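You operate a simulated robot arm through the tools that you are given. There is no shell and no other tool. Be economical: measure what you need, move in short steps, check, and stop when the job is done.

The job below is to be done with a simulated robot arm. You get a single attempt, and the scene is never put back.

JOB
Set the stop to 60 mm, slide the bright block up to it, clamp it and fit the green pin.
Fine: at the flat vice; the short pin with that cap goes fully into the square opening of the block; leave the other pins.

The check looks at the end state, three seconds after you hand in, the way a careful person would. Anything else that was tipped, shoved, dropped, spilled or broken makes it a failure. A push-on lid holds only when it is set on centred and level and pressed home; a screw cap is set on level and turned clockwise until tight.

ROBOT AND FRAMES
A 6-joint arm with a two-finger parallel gripper, fixed in place. Base frame: the origin is at the foot of the arm, x ahead of it, y to its left, z up; the work surface is at about z = 868. Lengths are in mm, angles in degrees, forces in N, time in s.
With the tool pointing down near the work surface it reaches from about 260 to 680 mm from the base axis. Its first joint turns from -66.0 to 66.0 degrees. Payload 2.9 kg.
The TCP is the grasp point between the finger pads, 30 mm short of the fingertips. In the tool frame z runs along the fingers and y along their closing line. Largest opening 110 mm; finger width 20, thickness 10; the body of the gripper, 48 by 112 mm, starts 55 mm behind the TCP.
Orientation is told as [roll, pitch, yaw] about the base's x, y, z axes, in that order, counted from this pose: with the fingers straight down and closing along the base's y, the tool's x points along the base's -x, its y along +y and its z along -z.

CONTROLS
- The arm moves only by the tool arm_command. Its argument "series" is a list of rows, each an object of numbers (a shift or turn left out is 0, a gripper value left out holds the last): "ax", "ay", "az": the turn, a rotation vector about the tool's x, y, z in rad; "x", "y", "z": the shift along the tool's x, y, z in mm; "hand": the gripper command, from -1 (fully open) to 1 (shut), values between in proportion. In form: [{"ax": .., "ay": .., "az": .., "x": .., "y": .., "z": .., "hand": ..}, ...]. A call has 1 to 8 rows; each row shifts and turns the commanded pose from where the row before left it, along the tool's axes as they then stand. A row lasts 0.2 s, in which the tool goes at most 50 mm and 8.6 degrees; a call with a longer step from one row to the next is refused whole, and so is a gripper value outside its range. A pose out of reach is approached as far as the arm can. The call stops where the force on the tool passes 40 N (or 10 N more than at its start, if that is more) or the arm is blocked; 0.2 s more then pass. The fingers move at their own pace (about 108 mm/s each) and stop on an object; they squeeze with about 34 N. The grip force told is the motor's: it shows also when the fingers shut on nothing. Time passes only in rows, and 0.2 s behind the last, so rows that do not move let the fingers close. It gives the time, the measured TCP pose, the force on the tool (base axes), the opening and the grip force at its end, in the units of the frame above (readings bear some noise), with the torque about the TCP (base axes, N m) and any sound that the robot's microphone picked up.
- Cameras (640 x 400 px; columns grow to the right, rows downward): "scene" is fixed at [104.6, 464.8, 1395.1]; the picture's right is [-0.40, -0.91, 0.00], its down [-0.42, 0.19, -0.89] and it looks along [0.81, -0.36, -0.46] (base axes); focal length 314 px, centre (320, 200). "wrist" rides on the gripper at [72, 17, -103] in the tool frame; the picture's right is [-0.23, 0.97, 0.00], its down [-0.76, -0.18, -0.62] and it looks along [-0.61, -0.14, 0.78] (tool axes); focal length 222 px, centre (320, 200). There is no depth. A picture from a camera that has moved, and an enlarged one, comes with that camera's place and axes in the base frame and with its lens.
- grab_frame(camera): a new picture of that camera. No time passes.
- enlarge(camera, box): a new picture of the part [left, top, right, bottom] of that camera's present view, enlarged. No time passes.
- sign_off(): hands the job in; it is judged then, once.

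Go step by step. Nothing tells you positions but the pictures and the camera data: compare them with the known pose of the tool, close in by small moves and look again before you grip or let go. The budget is 120 turns and 64 pictures, counting those below and the enlarged ones. Unless the task says otherwise, let go and move clear before handing in, and close with one line.

The tools are called after ">>>" as a command line: name --argument value ..., lists and objects as JSON in quotes. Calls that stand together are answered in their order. arm_command: Moves the arm, as the interface text tells. Its arguments: {"type":"object","properties":{"series":{"type":"array","items":{"type":"object","properties":{"ax":{"type":"number"},"ay":{"type":"number"},"az":{"type":"number"},"x":{"type":"number"},"y":{"type":"number"},"z":{"type":"number"},"hand":{"type":"number"}}}}},"required":["series"]} The other tools are called the same way: grab_frame (camera) takes a picture; enlarge (camera, box) takes an enlarged picture of a part of a camera's view; sign_off () hands the job in.

At the start:

```text
t: 0.0
tool_pos: [477.1, 57.1, 1191.7]
orientation: [-0.1, 0.1, 0.1]
wrist_force: [-0.4, -0.2, -0.3]
wrist_torque: [-0.04, 0.0, 0.01]
grip_width: 110.0
gripper_force: 0.1
```

scene: 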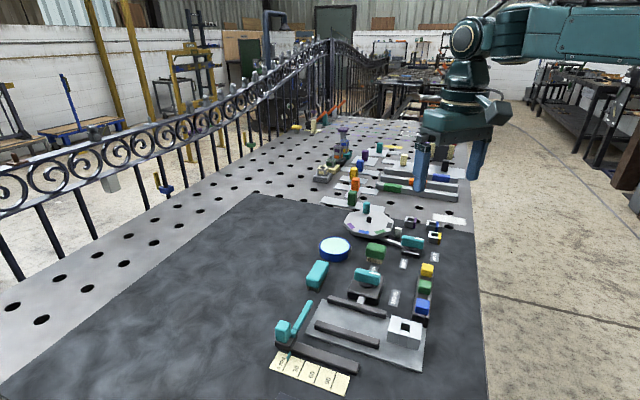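
wrist: 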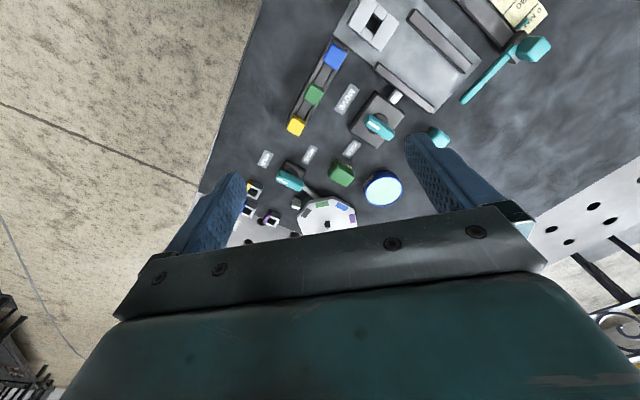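

The bench shows a stop with a scale in front, a flat vice with a white block, and a pin rack beside it. I'll enlarge these areas to see the details.

>>> enlarge --camera "scene" --box '[260, 230, 450, 400]'

>>> enlarge --camera "wrist" --box '[230, 0, 560, 240]'

>>> enlarge --camera "scene" --box '[310, 120, 480, 250]'

```text
2.35 times, centred on (355, 315) of scene
camera zoom: at [104.6, 464.8, 1395.1], right [-0.4, -0.91, 0.0], down [-0.42, 0.19, -0.89], along [0.81, -0.36, -0.46], focal length 740 px, centre (238, -71)
```

zoom: 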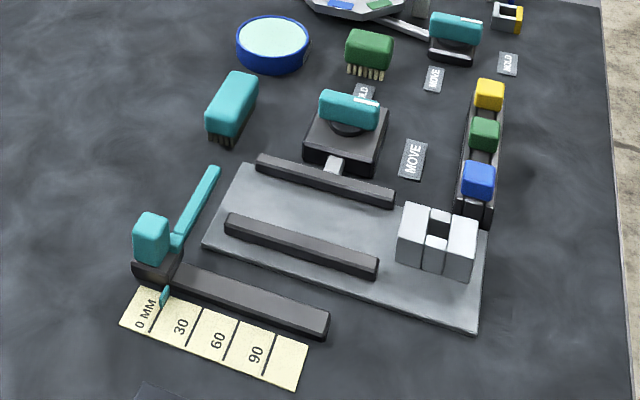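

```text
1.67 times, centred on (395, 120) of wrist
camera zoom: at [404.0, 73.3, 1293.1], right [0.23, 0.97, 0.0], down [0.76, -0.18, 0.62], along [0.61, -0.14, -0.78], focal length 370 px, centre (195, 333)
```

zoom: 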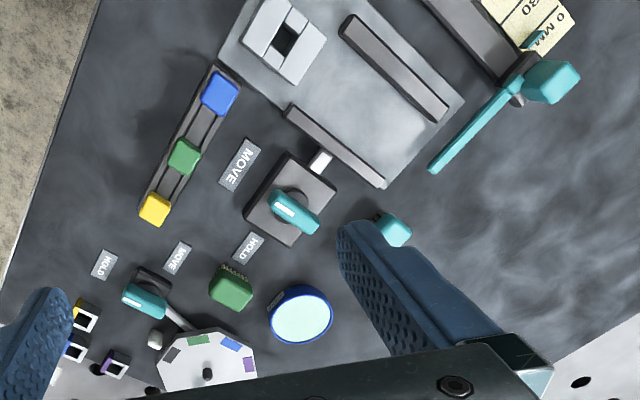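

```text
3.08 times, centred on (395, 185) of scene
camera zoom: at [104.6, 464.8, 1395.1], right [-0.4, -0.91, 0.0], down [-0.42, 0.19, -0.89], along [0.81, -0.36, -0.46], focal length 967 px, centre (89, 246)
```

zoom: 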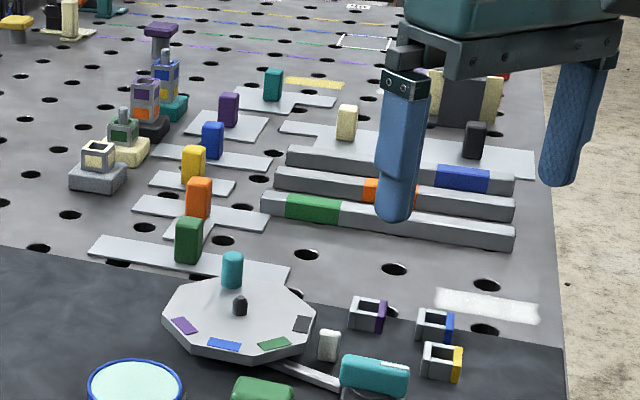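

I place the white block near (420,150), and the stop and vice lie to the left of it. I'll move back and lower so the wrist camera can look at the vice.

>>> arm_command --series '[{"x": 30, "y": 24, "z": 20}, {"x": 30, "y": 24, "z": 20}, {"x": 30, "y": 24, "z": 20}, {"x": 30, "y": 24, "z": 20}, {"x": 30, "y": 20, "z": 20}, {}]'

>>> grab_frame --camera "wrist"

```text
t: 1.4
tool_pos: [329.7, 172.0, 1090.4]
orientation: [0.0, -0.1, 0.0]
wrist_force: [-0.4, -0.3, -0.3]
wrist_torque: [0.01, 0.01, 0.0]
grip_width: 110.0
gripper_force: 0.0
```

```text
58 pictures are left
camera wrist: at [258.3, 188.7, 1192.7], right [0.23, 0.97, 0.0], down [0.76, -0.18, 0.62], along [0.61, -0.14, -0.78], focal length 222 px, centre (320, 200)
```

wrist: 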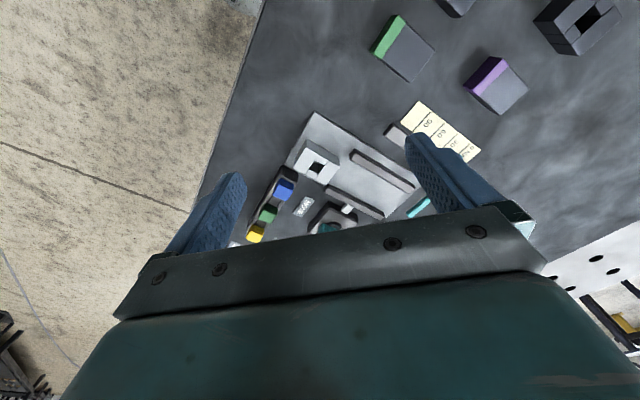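

Other blocks lie closer to the base, and the vice shows in the middle of this view. I'll move the camera forward for a clearer picture.

>>> arm_command --series '[{"x": -40, "z": 20}, {"x": -40, "z": 20}, {"x": -10, "z": 10}, {}]'

>>> enlarge --camera "wrist" --box '[200, 0, 520, 200]'

```text
t: 2.4
tool_pos: [418.1, 173.1, 1039.1]
orientation: [0.0, 0.0, -0.1]
wrist_force: [-0.1, 0.3, 0.6]
wrist_torque: [-0.01, 0.0, 0.03]
grip_width: 110.0
gripper_force: 0.1
```

```text
2.00 times, centred on (360, 100) of wrist
camera zoom: at [347.1, 189.1, 1142.6], right [0.23, 0.97, 0.0], down [0.76, -0.18, 0.62], along [0.61, -0.14, -0.78], focal length 444 px, centre (240, 400)
```

zoom: 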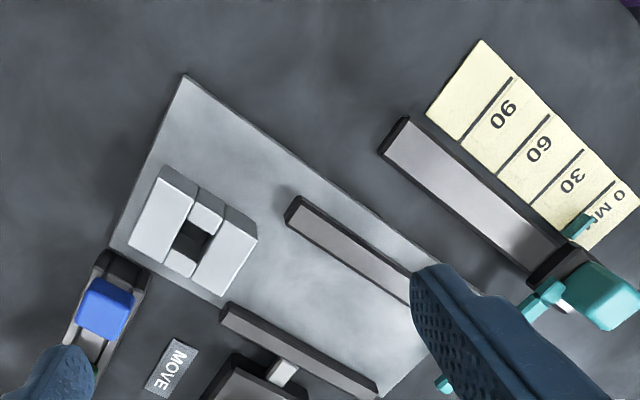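

Scale marks are 30 mm apart and run at 45° in base axes. The stop reads about 0 near (480,365), and the block is near (420,148). I'll zoom in on the details before touching anything.

>>> enlarge --camera "scene" --box '[260, 295, 360, 400]'

>>> enlarge --camera "scene" --box '[340, 250, 440, 350]'

```text
3.81 times, centred on (310, 348) of scene
camera zoom: at [104.6, 464.8, 1395.1], right [-0.4, -0.91, 0.0], down [-0.42, 0.19, -0.89], along [0.81, -0.36, -0.46], focal length 1197 px, centre (358, -362)
```

zoom: 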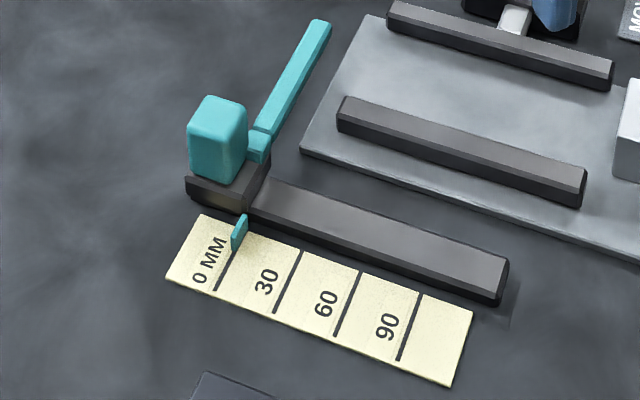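

```text
4.00 times, centred on (390, 300) of scene
camera zoom: at [104.6, 464.8, 1395.1], right [-0.4, -0.91, 0.0], down [-0.42, 0.19, -0.89], along [0.81, -0.36, -0.46], focal length 1257 px, centre (40, -200)
```

zoom: 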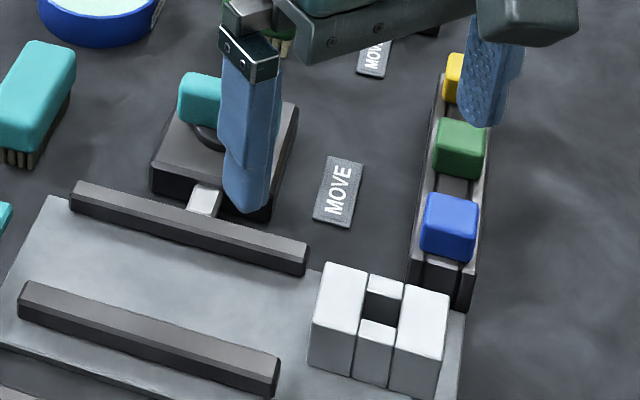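

The stop's teal knob is around (505,360), about 917 high at the top. I'll go above it with the gripper turned −45° so that the fingers close along the rail.

>>> arm_command --series '[{"x": -14, "y": 40}, {"x": -14, "y": 40}, {"x": -14, "y": 40}, {"x": -14, "y": 40}, {"x": -14, "y": 37}, {}]'

>>> arm_command --series '[{"az": 0.131}, {"az": 0.131}, {"az": 0.131}, {"az": 0.131}, {"az": 0.131}, {"az": 0.131}, {}]'

>>> grab_frame --camera "wrist"

```text
t: 3.8
tool_pos: [486.9, 369.0, 1040.0]
orientation: [0.1, 0.0, -0.1]
wrist_force: [-0.4, 0.1, -0.4]
wrist_torque: [0.03, -0.01, -0.01]
grip_width: 110.1
gripper_force: 0.2
```

```text
t: 5.4
tool_pos: [485.1, 369.3, 1040.2]
orientation: [0.0, 0.0, -45.2]
wrist_force: [-0.2, -0.6, -0.9]
wrist_torque: [0.02, -0.01, -0.01]
grip_width: 110.1
gripper_force: 0.1
```

```text
54 pictures are left
camera wrist: at [447.1, 432.6, 1142.2], right [0.85, 0.53, 0.0], down [0.41, -0.67, 0.62], along [0.33, -0.53, -0.78], focal length 222 px, centre (320, 200)
```

wrist: 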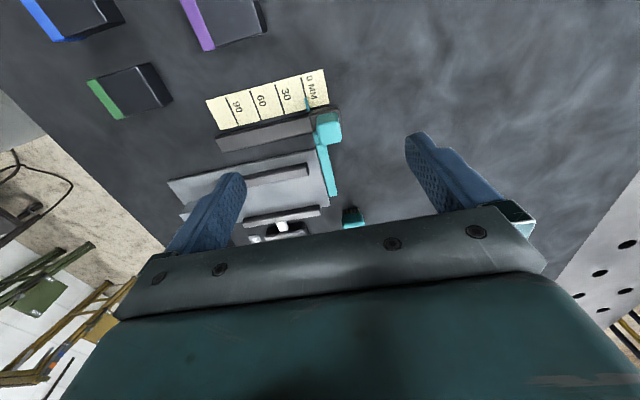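

The knob's top triangulates to (500.5, 363.5, 912). I'll come down in stages over it.

>>> arm_command --series '[{"x": -7.5, "y": 3.4, "z": 30, "hand": -0.2}, {"x": -7.5, "y": 3.4, "z": 30}, {"z": 20}, {}]'

>>> grab_frame --camera "wrist"

>>> enlarge --camera "scene" --box '[250, 280, 370, 390]'

```text
t: 6.4
tool_pos: [500.4, 363.2, 962.9]
orientation: [0.0, 0.0, -45.2]
wrist_force: [-0.5, -0.8, -0.1]
wrist_torque: [0.0, 0.02, 0.01]
grip_width: 65.9
gripper_force: 0.1
```

```text
53 pictures are left
camera wrist: at [462.7, 427.5, 1064.3], right [0.85, 0.53, 0.0], down [0.41, -0.66, 0.62], along [0.33, -0.53, -0.78], focal length 222 px, centre (320, 200)
```

wrist: 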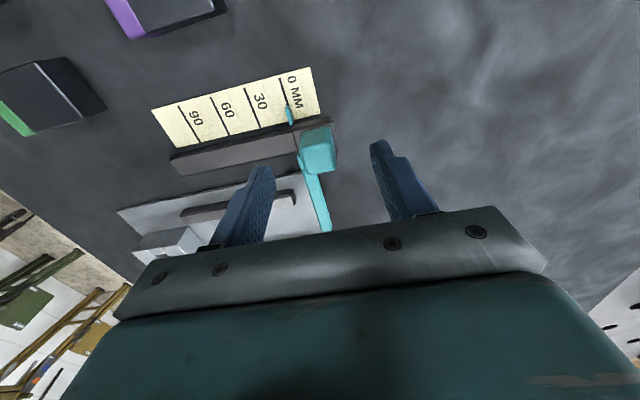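

```text
3.64 times, centred on (310, 335) of scene
camera zoom: at [104.6, 464.8, 1395.1], right [-0.4, -0.91, 0.0], down [-0.42, 0.19, -0.89], along [0.81, -0.36, -0.46], focal length 1143 px, centre (356, -291)
```

zoom: 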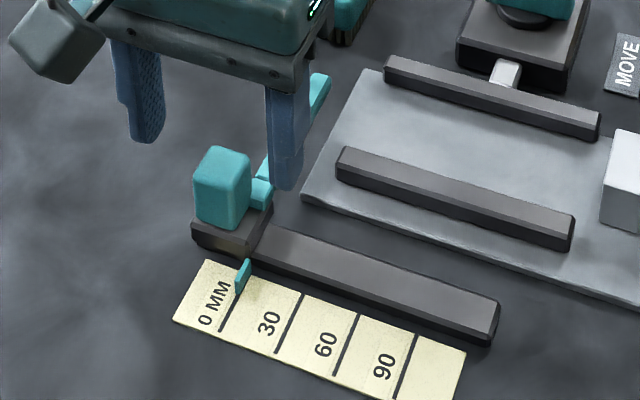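

The fingers straddle the knob, so I'll lower and close on it.

>>> arm_command --series '[{"z": 20}, {"z": 18}, {"hand": 1}, {}, {}]'

>>> enlarge --camera "scene" --box '[250, 280, 370, 390]'

```text
t: 7.6
tool_pos: [499.5, 364.0, 923.7]
orientation: [-0.1, 0.0, -45.0]
wrist_force: [-1.3, -0.4, -1.7]
wrist_torque: [-0.03, -0.23, 0.06]
grip_width: 23.8
gripper_force: 45.3
```

```text
3.64 times, centred on (310, 335) of scene
camera zoom: at [104.6, 464.8, 1395.1], right [-0.4, -0.91, 0.0], down [-0.42, 0.19, -0.89], along [0.81, -0.36, -0.46], focal length 1143 px, centre (356, -291)
```

zoom: 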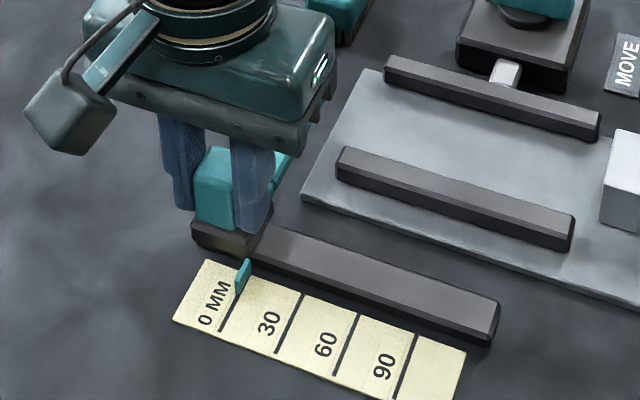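

The knob is gripped (23.8 mm). I'll slide it along the rail toward the block in small steps, 20 mm first.

>>> arm_command --series '[{"y": -4}, {"y": -8}, {"y": -8}, {}]'

>>> enlarge --camera "scene" --box '[250, 280, 370, 390]'

```text
t: 8.6
tool_pos: [486.1, 349.8, 923.5]
orientation: [0.0, 0.0, -45.0]
wrist_force: [-0.8, 1.8, 1.7]
wrist_torque: [-0.33, -0.58, 0.06]
grip_width: 23.8
gripper_force: 44.8
```

```text
3.64 times, centred on (310, 335) of scene
camera zoom: at [104.5, 464.8, 1395.1], right [-0.4, -0.91, 0.0], down [-0.42, 0.19, -0.89], along [0.81, -0.36, -0.46], focal length 1143 px, centre (356, -291)
```

zoom: 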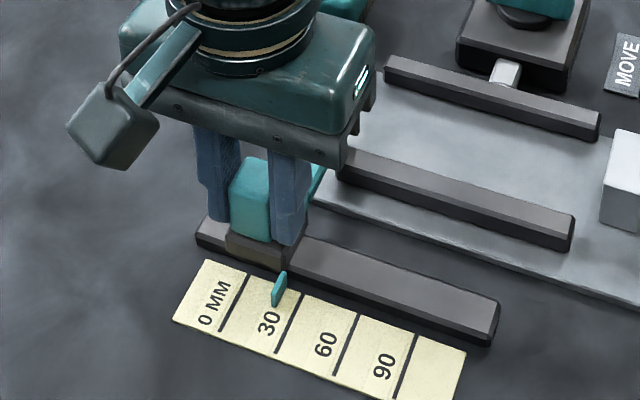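

It slides freely. I'll continue 38 mm and then measure the pointer.

>>> arm_command --series '[{"y": -10}, {"y": -10}, {"y": -10}, {"y": -8}, {}]'

>>> enlarge --camera "scene" --box '[275, 340, 345, 390]'

>>> enlarge --camera "wrist" --box '[190, 50, 400, 200]'

```text
t: 9.8
tool_pos: [458.2, 323.4, 924.0]
orientation: [0.0, 0.1, -45.1]
wrist_force: [-9.5, 2.1, 12.3]
wrist_torque: [0.01, -0.03, 0.03]
grip_width: 24.0
gripper_force: 45.2
```

```text
8.00 times, centred on (310, 365) of scene
camera zoom: at [104.1, 464.7, 1395.2], right [-0.4, -0.91, 0.0], down [-0.42, 0.19, -0.89], along [0.81, -0.36, -0.46], focal length 2514 px, centre (400, -1120)
```

zoom: 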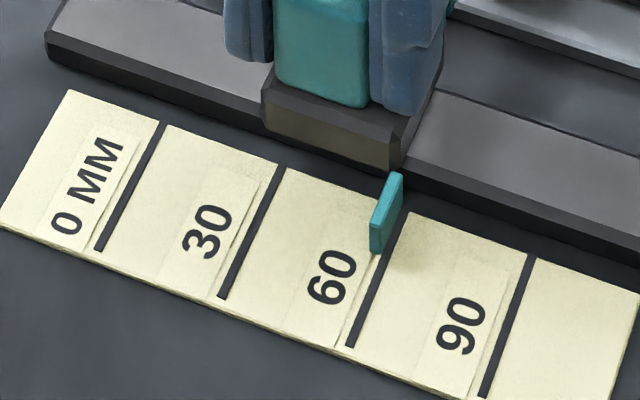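

```text
2.67 times, centred on (295, 125) of wrist
camera zoom: at [419.8, 386.1, 1026.3], right [0.85, 0.53, 0.0], down [0.41, -0.66, 0.62], along [0.33, -0.53, -0.78], focal length 592 px, centre (387, 400)
```

zoom: 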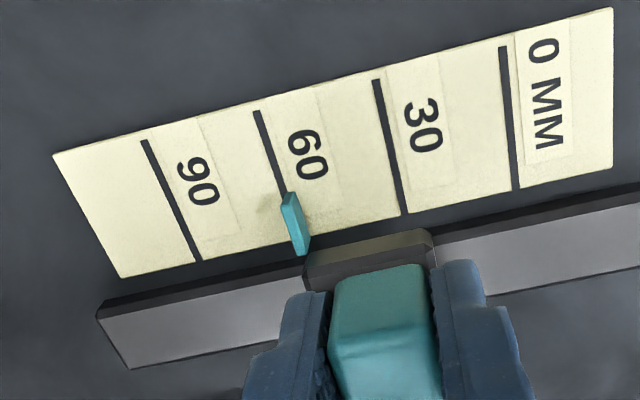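

Triangulating from both views puts the pointer about 5 mm above the scale and about 2 mm short of the 60 line. That agrees with the 58 mm travelled from 0, so I'll move 2 mm more.

>>> arm_command --series '[{"y": -2}, {}, {}]'

>>> enlarge --camera "scene" --box '[275, 340, 345, 390]'

>>> enlarge --camera "wrist" --box '[190, 50, 400, 200]'

```text
t: 10.6
tool_pos: [457.6, 321.3, 924.1]
orientation: [0.2, 0.1, -45.0]
wrist_force: [-11.3, 5.3, 18.9]
wrist_torque: [0.3, 0.75, -0.04]
grip_width: 23.9
gripper_force: 45.3
```

```text
8.00 times, centred on (310, 365) of scene
camera zoom: at [104.0, 464.7, 1395.2], right [-0.4, -0.91, 0.0], down [-0.42, 0.19, -0.89], along [0.81, -0.36, -0.46], focal length 2514 px, centre (400, -1120)
```

zoom: 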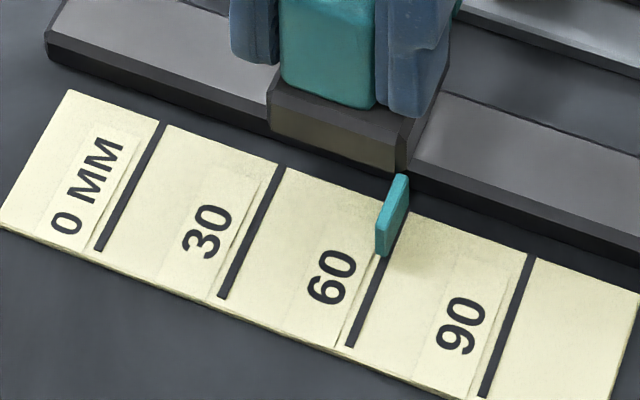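

```text
2.67 times, centred on (295, 125) of wrist
camera zoom: at [418.7, 385.0, 1026.3], right [0.85, 0.53, 0.0], down [0.41, -0.66, 0.62], along [0.33, -0.53, -0.78], focal length 592 px, centre (387, 400)
```

zoom: 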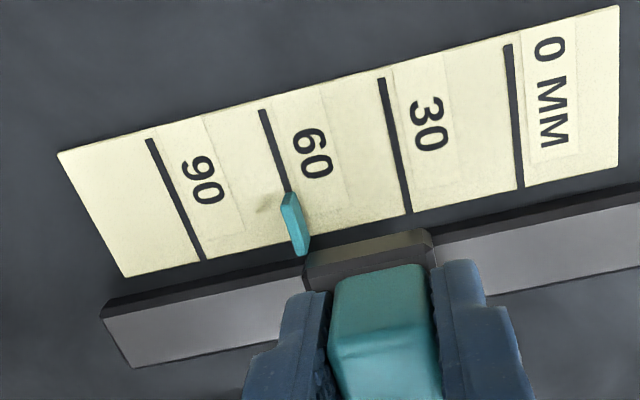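

It is now within about 0.7 mm of the line, so one small nudge more.

>>> arm_command --series '[{"y": -0.7}, {}, {}]'

>>> enlarge --camera "scene" --box '[290, 350, 330, 385]'

>>> enlarge --camera "wrist" --box '[250, 80, 350, 150]'

```text
t: 11.4
tool_pos: [457.8, 321.9, 923.5]
orientation: [0.1, 0.0, -45.0]
wrist_force: [-11.7, 13.2, 16.4]
wrist_torque: [0.11, 0.03, -0.16]
grip_width: 23.8
gripper_force: 44.5
```

```text
11.43 times, centred on (310, 368) of scene
camera zoom: at [104.0, 464.9, 1395.1], right [-0.4, -0.91, 0.0], down [-0.42, 0.19, -0.89], along [0.81, -0.36, -0.46], focal length 3592 px, centre (434, -1714)
```

zoom: 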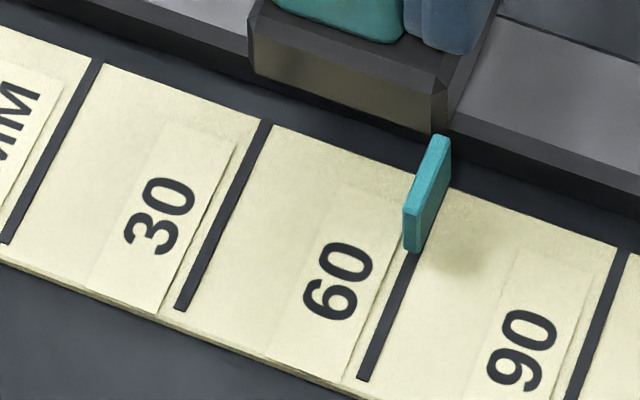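

```text
5.71 times, centred on (300, 115) of wrist
camera zoom: at [418.2, 384.6, 1026.2], right [0.85, 0.53, 0.0], down [0.41, -0.66, 0.62], along [0.33, -0.53, -0.78], focal length 1269 px, centre (434, 686)
```

zoom: 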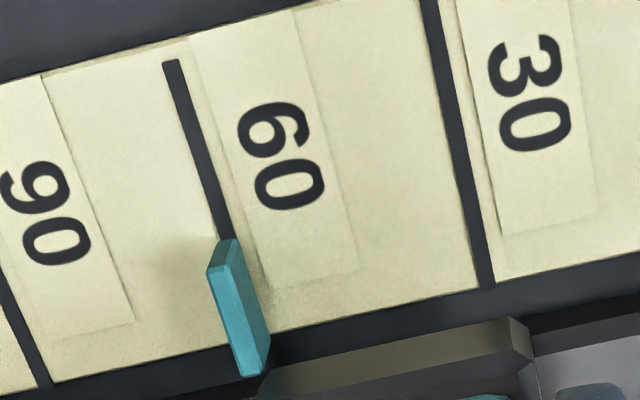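

The pointer reads 60 within about half a millimetre. I'll open the fingers and rise straight up, then check it again.

>>> arm_command --series '[{"hand": 0.2}, {}, {"z": -30}, {"z": -40}, {"z": -40}, {}]'

>>> enlarge --camera "scene" --box '[290, 350, 330, 385]'

>>> grab_frame --camera "wrist"

```text
t: 12.8
tool_pos: [456.2, 320.4, 1031.2]
orientation: [0.0, 0.0, -45.1]
wrist_force: [-0.6, -1.2, 0.4]
wrist_torque: [0.03, 0.0, -0.02]
grip_width: 44.1
gripper_force: 0.0
```

```text
11.43 times, centred on (310, 368) of scene
camera zoom: at [104.6, 464.8, 1395.1], right [-0.4, -0.91, 0.0], down [-0.42, 0.19, -0.89], along [0.81, -0.36, -0.46], focal length 3592 px, centre (434, -1714)
```

zoom: 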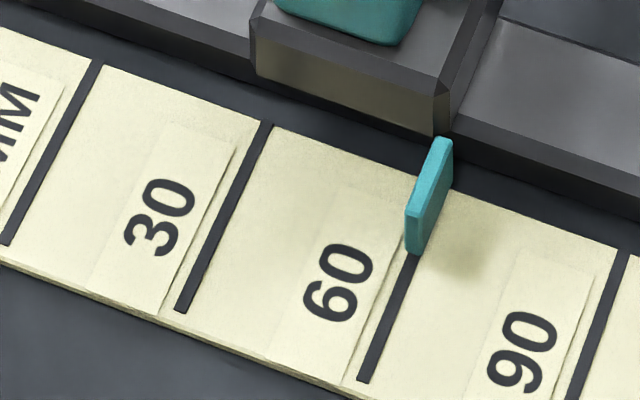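

```text
42 pictures are left
camera wrist: at [418.5, 383.6, 1133.9], right [0.85, 0.53, 0.0], down [0.41, -0.66, 0.62], along [0.33, -0.53, -0.78], focal length 222 px, centre (320, 200)
```

wrist: 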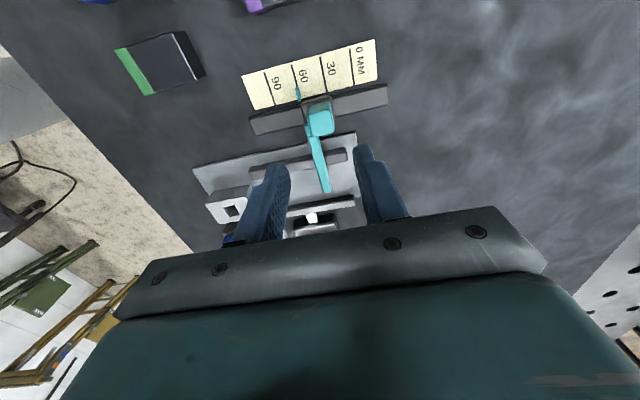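

The stop is set. Next I'll move over the vice channel to look at the block and the clamp.

>>> arm_command --series '[{"x": -23, "y": -22, "hand": -1}, {"x": -23, "y": -22}, {"x": -23, "y": -22}, {"x": -23, "y": -22}, {"x": -22, "y": -21}, {}]'

>>> grab_frame --camera "wrist"

```text
t: 14.2
tool_pos: [458.6, 162.4, 1029.3]
orientation: [0.0, 0.0, -45.0]
wrist_force: [-0.1, 0.4, 0.3]
wrist_torque: [-0.02, 0.02, 0.01]
grip_width: 110.1
gripper_force: 0.0
```

```text
41 pictures are left
camera wrist: at [421.3, 226.0, 1132.1], right [0.85, 0.53, 0.0], down [0.41, -0.66, 0.62], along [0.33, -0.53, -0.78], focal length 222 px, centre (320, 200)
```

wrist: 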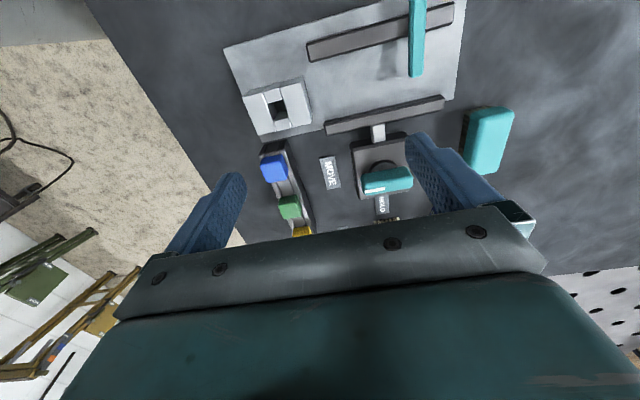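

>>> enlarge --camera "wrist" --box '[220, 0, 540, 240]'

```text
1.67 times, centred on (380, 120) of wrist
camera zoom: at [421.3, 226.0, 1132.1], right [0.85, 0.53, 0.0], down [0.41, -0.66, 0.62], along [0.33, -0.53, -0.78], focal length 370 px, centre (220, 333)
```

zoom: 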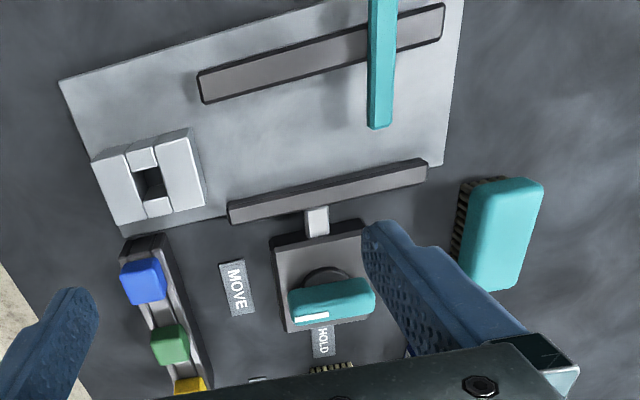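

>>> enlarge --camera "wrist" --box '[225, 50, 385, 150]'

>>> enlarge --camera "wrist" --box '[300, 110, 440, 220]'

>>> enlarge --camera "scene" --box '[345, 290, 445, 372]'

```text
4.00 times, centred on (305, 100) of wrist
camera zoom: at [421.3, 226.0, 1132.1], right [0.85, 0.53, 0.0], down [0.41, -0.66, 0.62], along [0.33, -0.53, -0.78], focal length 888 px, centre (380, 600)
```

zoom: 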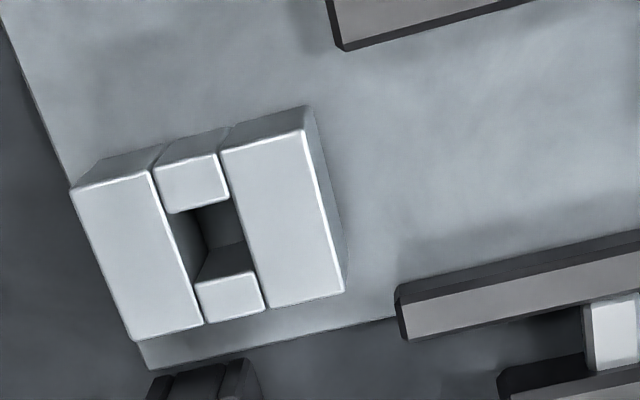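

```text
3.64 times, centred on (370, 165) of wrist
camera zoom: at [421.3, 226.0, 1132.1], right [0.85, 0.53, 0.0], down [0.41, -0.66, 0.62], along [0.33, -0.53, -0.78], focal length 808 px, centre (138, 327)
```

zoom: 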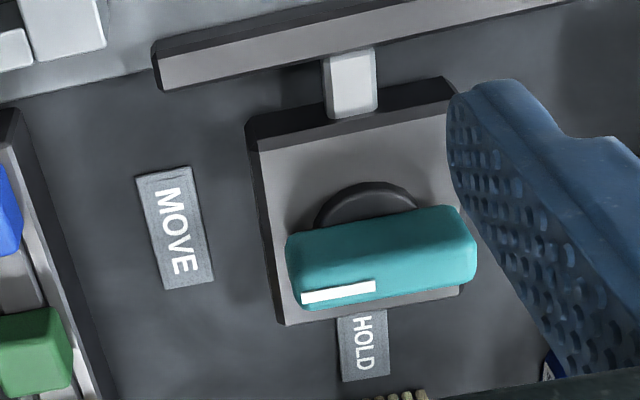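

```text
4.88 times, centred on (395, 331) of scene
camera zoom: at [104.6, 464.8, 1395.1], right [-0.4, -0.91, 0.0], down [-0.42, 0.19, -0.89], along [0.81, -0.36, -0.46], focal length 1533 px, centre (-46, -439)
```

zoom: 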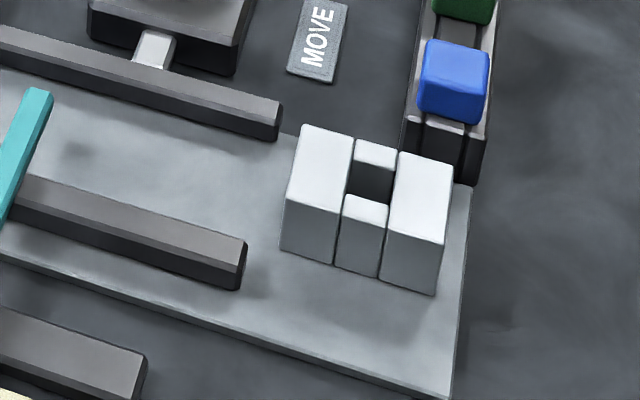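

The block spans u 376–432 and w 175–214, where u and w are the rail axes at 45°, with its top at z≈909. The channel runs from w 166 to 226, and the stop arm's face is near u 529. The handle's white mark points to MOVE. I'll go behind the block with the fingers shut.

>>> arm_command --series '[{"x": 5, "y": -29, "hand": 1}, {"x": 5, "y": -29}, {"x": 5, "y": -28}, {}, {"z": 40}, {"z": 40}, {}]'

>>> grab_frame --camera "wrist"

>>> enlarge --camera "scene" --box '[345, 270, 455, 372]'

```text
t: 15.8
tool_pos: [391.1, 113.0, 954.4]
orientation: [0.0, 0.0, -45.1]
wrist_force: [-0.5, -0.3, 1.1]
wrist_torque: [-0.01, -0.02, -0.01]
grip_width: 0.1
gripper_force: 33.9
```

```text
36 pictures are left
camera wrist: at [352.2, 176.1, 1056.4], right [0.85, 0.53, 0.0], down [0.41, -0.66, 0.62], along [0.33, -0.53, -0.78], focal length 222 px, centre (320, 200)
```

wrist: 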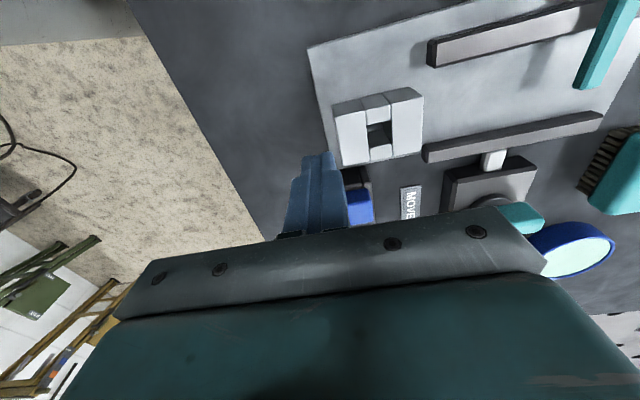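

```text
3.92 times, centred on (400, 321) of scene
camera zoom: at [104.6, 464.8, 1395.1], right [-0.4, -0.91, 0.0], down [-0.42, 0.19, -0.89], along [0.81, -0.36, -0.46], focal length 1233 px, centre (6, -274)
```

zoom: 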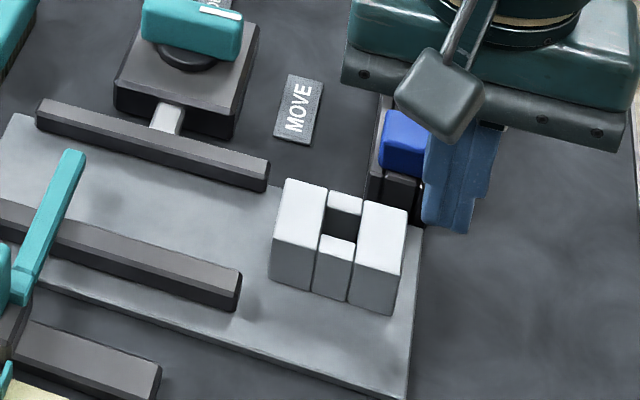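

The closed fingers are behind the block with about 10 mm of room. I'll shift slightly to push nearly centred (w≈191), go down and start pushing.

>>> arm_command --series '[{"x": 5, "z": 20}, {"z": 18}, {}, {"y": 8}, {"y": 6}, {"y": 6}, {}]'

>>> enlarge --camera "scene" --box '[320, 270, 440, 372]'

```text
t: 17.4
tool_pos: [401.6, 129.2, 915.7]
orientation: [0.0, 0.0, -45.1]
wrist_force: [-1.3, -1.7, 2.1]
wrist_torque: [-0.06, 0.02, -0.02]
grip_width: 0.0
gripper_force: 33.7
```

```text
3.92 times, centred on (380, 321) of scene
camera zoom: at [104.5, 464.7, 1395.1], right [-0.4, -0.91, 0.0], down [-0.42, 0.19, -0.89], along [0.81, -0.36, -0.46], focal length 1233 px, centre (85, -274)
```

zoom: 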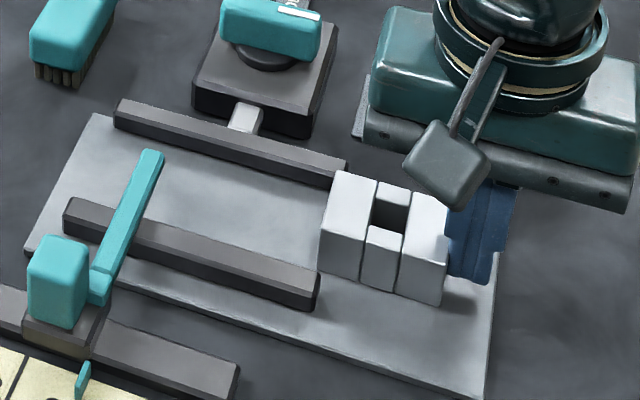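

The block is moving with only about 2 N. I'll push on another 60 mm.

>>> arm_command --series '[{"y": 10}, {"y": 10}, {"y": 10}, {"y": 10}, {"y": 10}, {"y": 10}, {}]'

>>> enlarge --camera "scene" --box '[290, 270, 410, 372]'

```text
t: 19.0
tool_pos: [444.4, 171.6, 914.0]
orientation: [-0.1, 0.0, -45.1]
wrist_force: [0.0, -1.6, 0.0]
wrist_torque: [-0.02, 0.01, 0.0]
grip_width: 0.0
gripper_force: 34.3
```

```text
3.92 times, centred on (350, 321) of scene
camera zoom: at [104.6, 464.8, 1395.1], right [-0.4, -0.91, 0.0], down [-0.42, 0.19, -0.89], along [0.81, -0.36, -0.46], focal length 1233 px, centre (202, -274)
```

zoom: 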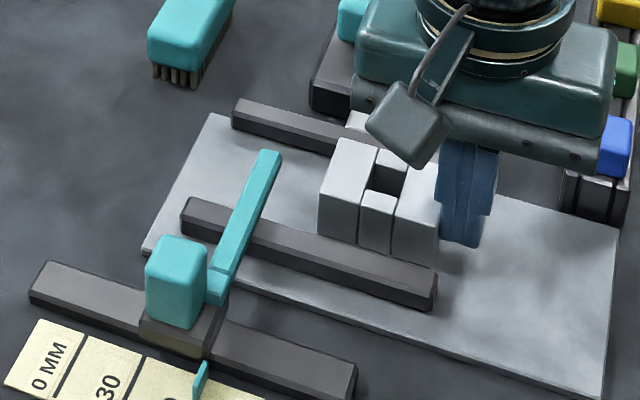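

The block stays straight with about 27 mm to go. I'll approach more slowly now.

>>> arm_command --series '[{"y": 8}, {"y": 7}, {"y": 5}, {"y": 2}, {}]'

>>> arm_command --series '[{"y": 1.5}, {"y": 1}, {}]'

>>> enlarge --camera "scene" --box '[300, 280, 380, 350]'

```text
t: 20.2
tool_pos: [457.1, 188.0, 913.8]
orientation: [-0.1, -0.1, -44.9]
wrist_force: [-2.1, -0.5, 0.1]
wrist_torque: [0.01, 0.03, -0.01]
grip_width: 0.1
gripper_force: 33.9
```

```text
t: 21.0
tool_pos: [459.2, 189.6, 916.2]
orientation: [-0.1, -0.1, -45.2]
wrist_force: [-1.5, -1.4, 1.1]
wrist_torque: [-0.01, 0.01, 0.0]
grip_width: 0.3
gripper_force: 33.7
```

```text
5.71 times, centred on (340, 315) of scene
camera zoom: at [104.5, 464.7, 1395.1], right [-0.4, -0.91, 0.0], down [-0.42, 0.19, -0.89], along [0.81, -0.36, -0.46], focal length 1796 px, centre (206, -457)
```

zoom: 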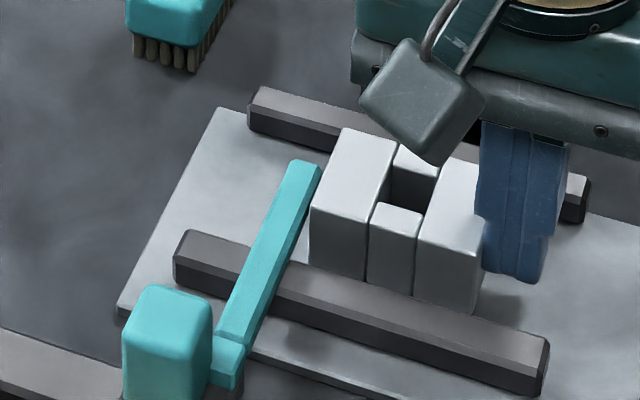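

Almost touching; I'll go in 1 mm steps and watch the force.

>>> arm_command --series '[{"y": 1}, {"y": 1}, {}]'

>>> arm_command --series '[{"y": 1}, {}]'

>>> arm_command --series '[{"y": 0.7}, {}]'

```text
t: 21.8
tool_pos: [460.2, 190.3, 913.6]
orientation: [0.1, 0.0, -45.1]
wrist_force: [-1.5, -1.8, 1.1]
wrist_torque: [-0.01, 0.03, -0.02]
grip_width: 0.1
gripper_force: 33.6
```

```text
t: 22.4
tool_pos: [460.9, 190.9, 914.3]
orientation: [0.0, 0.0, -45.1]
wrist_force: [-4.6, -4.5, 4.6]
wrist_torque: [-0.05, 0.03, 0.0]
grip_width: 0.2
gripper_force: 33.9
```

```text
t: 23.0
tool_pos: [461.9, 191.5, 913.7]
orientation: [0.0, 0.0, -45.0]
wrist_force: [-7.0, -6.9, 4.6]
wrist_torque: [-0.12, 0.12, -0.01]
grip_width: 0.2
gripper_force: 33.9
```

The force rose to about 10 N, so there is contact with the stop. I'll check the contact and the pointer.

>>> enlarge --camera "scene" --box '[290, 290, 370, 385]'

>>> enlarge --camera "wrist" --box '[260, 20, 460, 190]'

```text
4.21 times, centred on (330, 338) of scene
camera zoom: at [104.3, 464.6, 1395.2], right [-0.4, -0.91, 0.0], down [-0.42, 0.19, -0.89], along [0.81, -0.36, -0.46], focal length 1323 px, centre (278, -379)
```

zoom: 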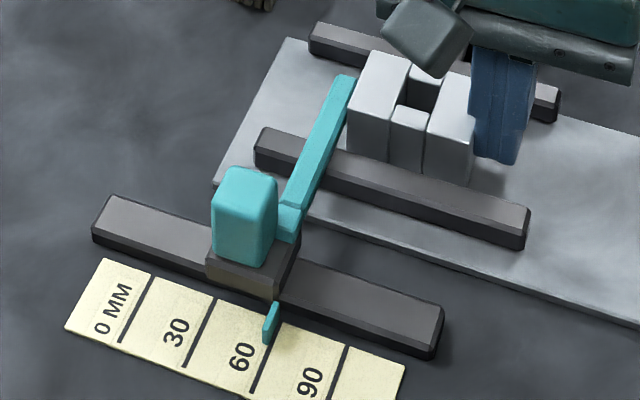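

```text
2.35 times, centred on (360, 105) of wrist
camera zoom: at [424.5, 255.3, 1016.6], right [0.85, 0.53, 0.0], down [0.41, -0.66, 0.62], along [0.33, -0.53, -0.78], focal length 523 px, centre (226, 424)
```

zoom: 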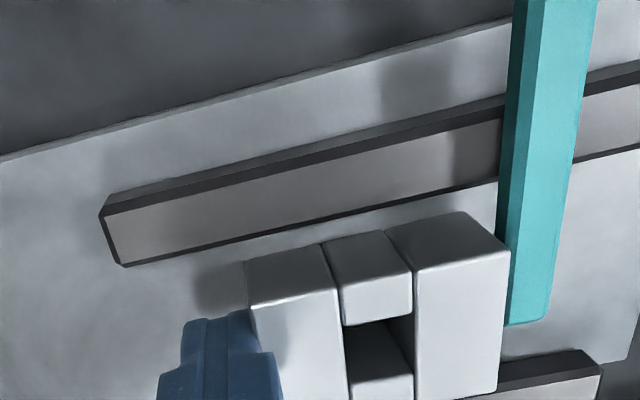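

The block sits flush against the stop arm, and the pointer is still at 60. I'll back off, rise, and turn to +45° for the clamp handle, which I place at u≈499, w≈288.5, top z≈926.

>>> arm_command --series '[{"y": -8}, {"y": -12}, {"z": -45}, {"z": -45}, {"z": -20, "hand": -0.2}, {"az": -0.14}, {"az": -0.14}, {"az": -0.14}]'

>>> arm_command --series '[{"az": -0.145}, {"az": -0.145}, {"az": -0.145}, {"az": -0.145}, {"az": -0.145}, {"az": -0.145}, {"az": -0.145}, {"az": -0.136}]'

>>> arm_command --series '[{}]'

```text
t: 24.8
tool_pos: [450.5, 177.7, 1024.3]
orientation: [0.1, -0.1, -20.8]
wrist_force: [0.3, -0.6, -0.1]
wrist_torque: [-0.04, 0.0, 0.04]
grip_width: 66.0
gripper_force: 0.1
```

```text
t: 26.6
tool_pos: [449.1, 178.7, 1025.2]
orientation: [-0.1, 0.0, 45.0]
wrist_force: [-0.2, 0.4, 0.2]
wrist_torque: [0.0, 0.02, 0.01]
grip_width: 66.1
gripper_force: 0.0
```

```text
t: 27.0
tool_pos: [448.4, 177.7, 1025.1]
orientation: [0.1, 0.0, 45.0]
wrist_force: [-0.3, 0.1, -0.5]
wrist_torque: [0.0, 0.01, 0.01]
grip_width: 65.8
gripper_force: 0.1
```

Now I'll move over the handle.

>>> arm_command --series '[{"x": -19, "y": -32}, {"x": -19, "y": -32}, {"x": -18.6, "y": -33}, {"z": 25}, {"z": 20}, {}]'

>>> grab_frame --camera "wrist"

>>> enlarge --camera "scene" --box '[310, 230, 420, 330]'

```text
t: 28.4
tool_pos: [559.0, 151.0, 979.9]
orientation: [0.0, 0.0, 45.0]
wrist_force: [0.8, 0.3, -0.3]
wrist_torque: [0.0, 0.02, 0.0]
grip_width: 66.0
gripper_force: 0.1
```

```text
29 pictures are left
camera wrist: at [496.4, 111.1, 1083.0], right [-0.53, 0.85, 0.0], down [0.66, 0.41, 0.62], along [0.53, 0.33, -0.78], focal length 222 px, centre (320, 200)
```

wrist: 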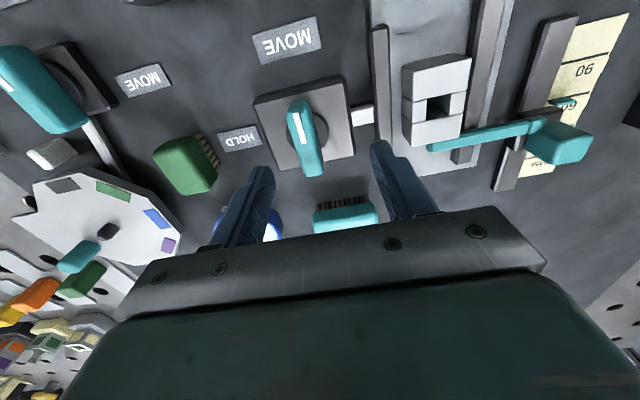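

```text
4.00 times, centred on (365, 280) of scene
camera zoom: at [104.6, 464.8, 1395.1], right [-0.4, -0.91, 0.0], down [-0.42, 0.19, -0.89], along [0.81, -0.36, -0.46], focal length 1257 px, centre (140, -120)
```

zoom: 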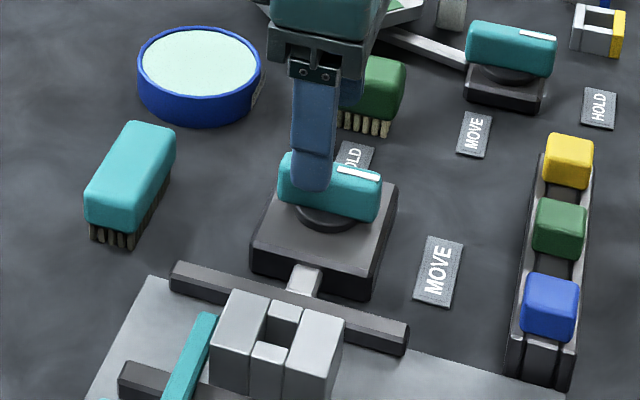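

The handle looks a bit off from my first estimate, so I'll zoom in to refine it.

>>> enlarge --camera "wrist" --box '[240, 70, 380, 190]'

```text
3.33 times, centred on (310, 130) of wrist
camera zoom: at [496.4, 111.1, 1083.0], right [-0.53, 0.85, 0.0], down [0.66, 0.41, 0.62], along [0.53, 0.33, -0.78], focal length 740 px, centre (353, 433)
```

zoom: 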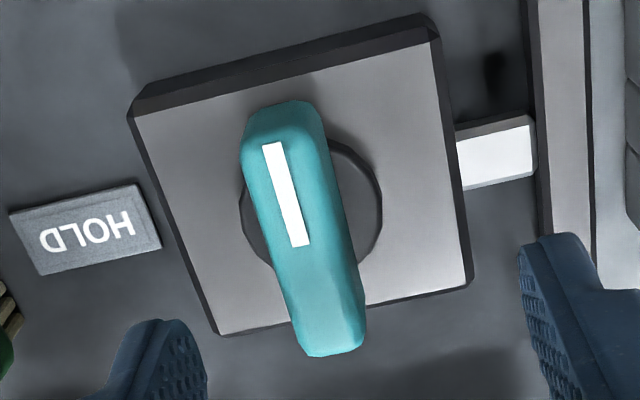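

The refined handle axis is at u≈497, w≈299, top z≈925. I'll centre on it, lower and grip.

>>> arm_command --series '[{"x": 5, "y": -10.5}, {"z": 20}, {"z": 22}, {"hand": 1}, {}, {}]'

>>> enlarge --camera "wrist" --box '[240, 50, 400, 200]'

```text
t: 29.8
tool_pos: [562.6, 139.3, 940.3]
orientation: [0.0, -0.2, 44.9]
wrist_force: [4.1, -2.1, -3.6]
wrist_torque: [0.28, -0.41, 0.05]
grip_width: 17.6
gripper_force: 44.9
```

```text
2.67 times, centred on (320, 125) of wrist
camera zoom: at [500.6, 99.9, 1042.8], right [-0.53, 0.85, 0.0], down [0.66, 0.41, 0.62], along [0.53, 0.33, -0.78], focal length 592 px, centre (320, 400)
```

zoom: 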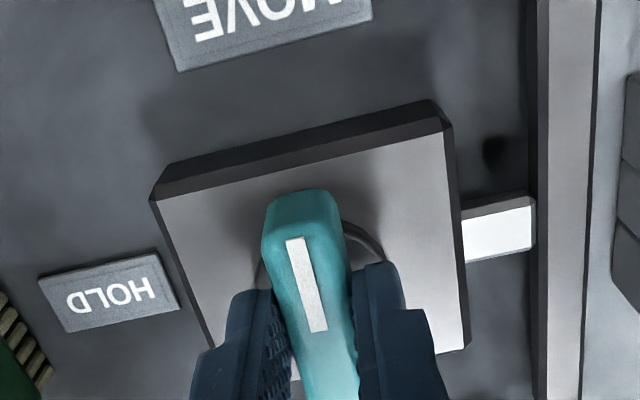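

The handle is gripped. I'll turn it counter-clockwise toward HOLD, starting small.

>>> arm_command --series '[{"az": -0.1}, {"az": -0.13}, {"az": -0.13}, {}]'

```text
t: 30.8
tool_pos: [564.3, 136.8, 940.4]
orientation: [-0.3, -0.2, 65.4]
wrist_force: [27.0, -7.1, 2.4]
wrist_torque: [-1.04, 0.1, -0.09]
grip_width: 17.9
gripper_force: 45.4
```

Turning works, but the side load suggests that the axis is off along the bar. I'll ease the command sideways to relieve it.

>>> arm_command --series '[{"y": -2}, {"y": -1.5}, {}]'

```text
t: 31.6
tool_pos: [564.0, 138.2, 939.8]
orientation: [0.0, -0.1, 65.7]
wrist_force: [1.1, -4.4, 24.9]
wrist_torque: [0.8, -0.29, -0.04]
grip_width: 17.9
gripper_force: 44.9
```

The side force is gone, which fits an axis about 10 mm along the bar. I'll continue with a combined arc.

>>> arm_command --series '[{"az": -0.13, "y": -1.3, "z": -0.5}, {"az": -0.13, "y": -1.3}, {"az": -0.13, "y": -1.3}, {}]'

```text
t: 32.5
tool_pos: [564.3, 138.4, 940.8]
orientation: [0.3, -0.1, 88.4]
wrist_force: [-7.5, -0.6, 4.5]
wrist_torque: [0.35, 0.01, 0.08]
grip_width: 17.8
gripper_force: 44.5
stopped in row 4: the force on the tool passed its limit at 41 N (the readings are from after the stop); the commanded pose is now the measured one
```

The command is now reset to the measured pose, and the TCP has hardly shifted, so the axis is right at the TCP. I'll continue with pure rotation.

>>> arm_command --series '[{"az": -0.12}, {"az": -0.12}, {}]'

>>> arm_command --series '[{"az": -0.12}, {"az": -0.12}, {}]'

```text
t: 33.3
tool_pos: [566.2, 137.6, 940.1]
orientation: [0.3, 0.0, 102.1]
wrist_force: [-10.8, -4.5, 14.6]
wrist_torque: [-1.24, -0.09, 0.06]
grip_width: 18.0
gripper_force: 45.3
```

```text
t: 34.1
tool_pos: [567.2, 138.3, 940.6]
orientation: [0.0, -0.1, 115.8]
wrist_force: [3.8, -2.7, 11.5]
wrist_torque: [0.0, -0.18, 0.0]
grip_width: 17.8
gripper_force: 44.8
```

>>> arm_command --series '[{"az": -0.11}, {"az": -0.11}, {}]'

>>> arm_command --series '[{"az": -0.11}, {}]'

>>> enlarge --camera "scene" --box '[300, 240, 420, 350]'

>>> grab_frame --camera "wrist"

```text
t: 34.9
tool_pos: [567.6, 138.1, 940.3]
orientation: [-0.1, 0.0, 128.3]
wrist_force: [19.2, 3.6, 3.1]
wrist_torque: [0.46, -0.23, 0.03]
grip_width: 17.6
gripper_force: 45.1
```

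```text
t: 35.5
tool_pos: [568.0, 138.6, 939.3]
orientation: [-0.1, -0.1, 134.7]
wrist_force: [26.0, 7.8, -5.5]
wrist_torque: [0.73, 0.2, -0.21]
grip_width: 17.6
gripper_force: 45.3
```

```text
3.64 times, centred on (360, 295) of scene
camera zoom: at [105.4, 465.0, 1395.0], right [-0.4, -0.91, 0.0], down [-0.42, 0.19, -0.89], along [0.81, -0.36, -0.46], focal length 1143 px, centre (174, -146)
```

zoom: 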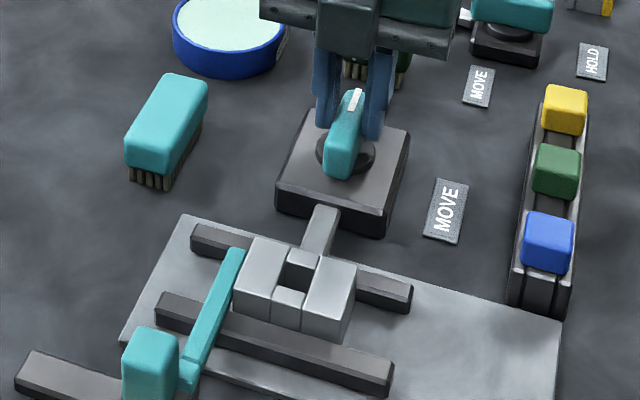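

```text
24 pictures are left
camera wrist: at [608.1, 75.5, 1042.6], right [-0.85, -0.52, 0.0], down [-0.41, 0.67, 0.62], along [-0.33, 0.53, -0.78], focal length 222 px, centre (320, 200)
```

wrist: 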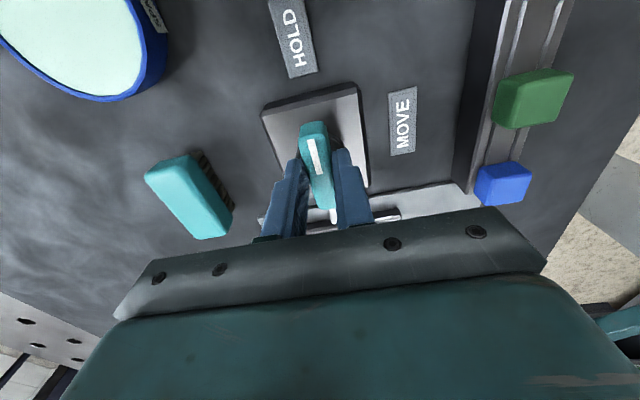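

The handle now points at HOLD, and the jaw has advanced onto the block. I'll let go, rise, and check the clamp and the block.

>>> arm_command --series '[{"hand": 0.3}, {}, {"z": -30}, {"z": -35}, {"z": -40}, {}]'

>>> enlarge --camera "scene" --box '[285, 260, 395, 385]'

>>> grab_frame --camera "wrist"

```text
t: 36.9
tool_pos: [565.7, 138.1, 1041.7]
orientation: [0.2, -0.2, 134.5]
wrist_force: [0.0, 0.2, 0.4]
wrist_torque: [-0.01, -0.03, 0.01]
grip_width: 38.3
gripper_force: 0.0
```

```text
3.20 times, centred on (340, 322) of scene
camera zoom: at [104.6, 464.8, 1395.1], right [-0.4, -0.91, 0.0], down [-0.42, 0.19, -0.89], along [0.81, -0.36, -0.46], focal length 1006 px, centre (256, -192)
```

zoom: 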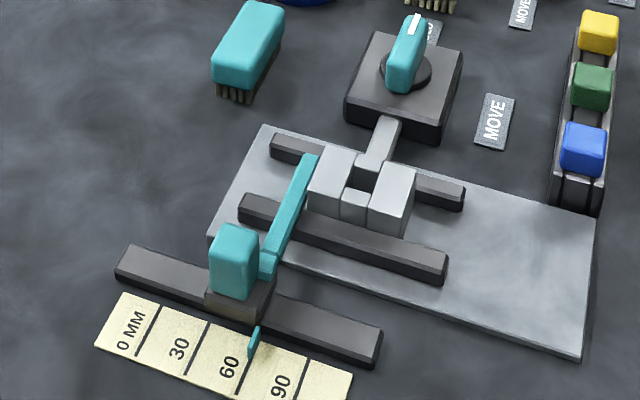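

```text
22 pictures are left
camera wrist: at [605.7, 75.1, 1145.1], right [-0.85, -0.52, 0.0], down [-0.41, 0.67, 0.62], along [-0.33, 0.53, -0.78], focal length 222 px, centre (320, 200)
```

wrist: 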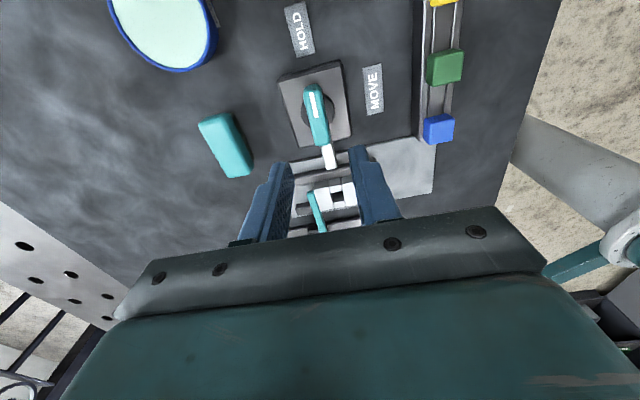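

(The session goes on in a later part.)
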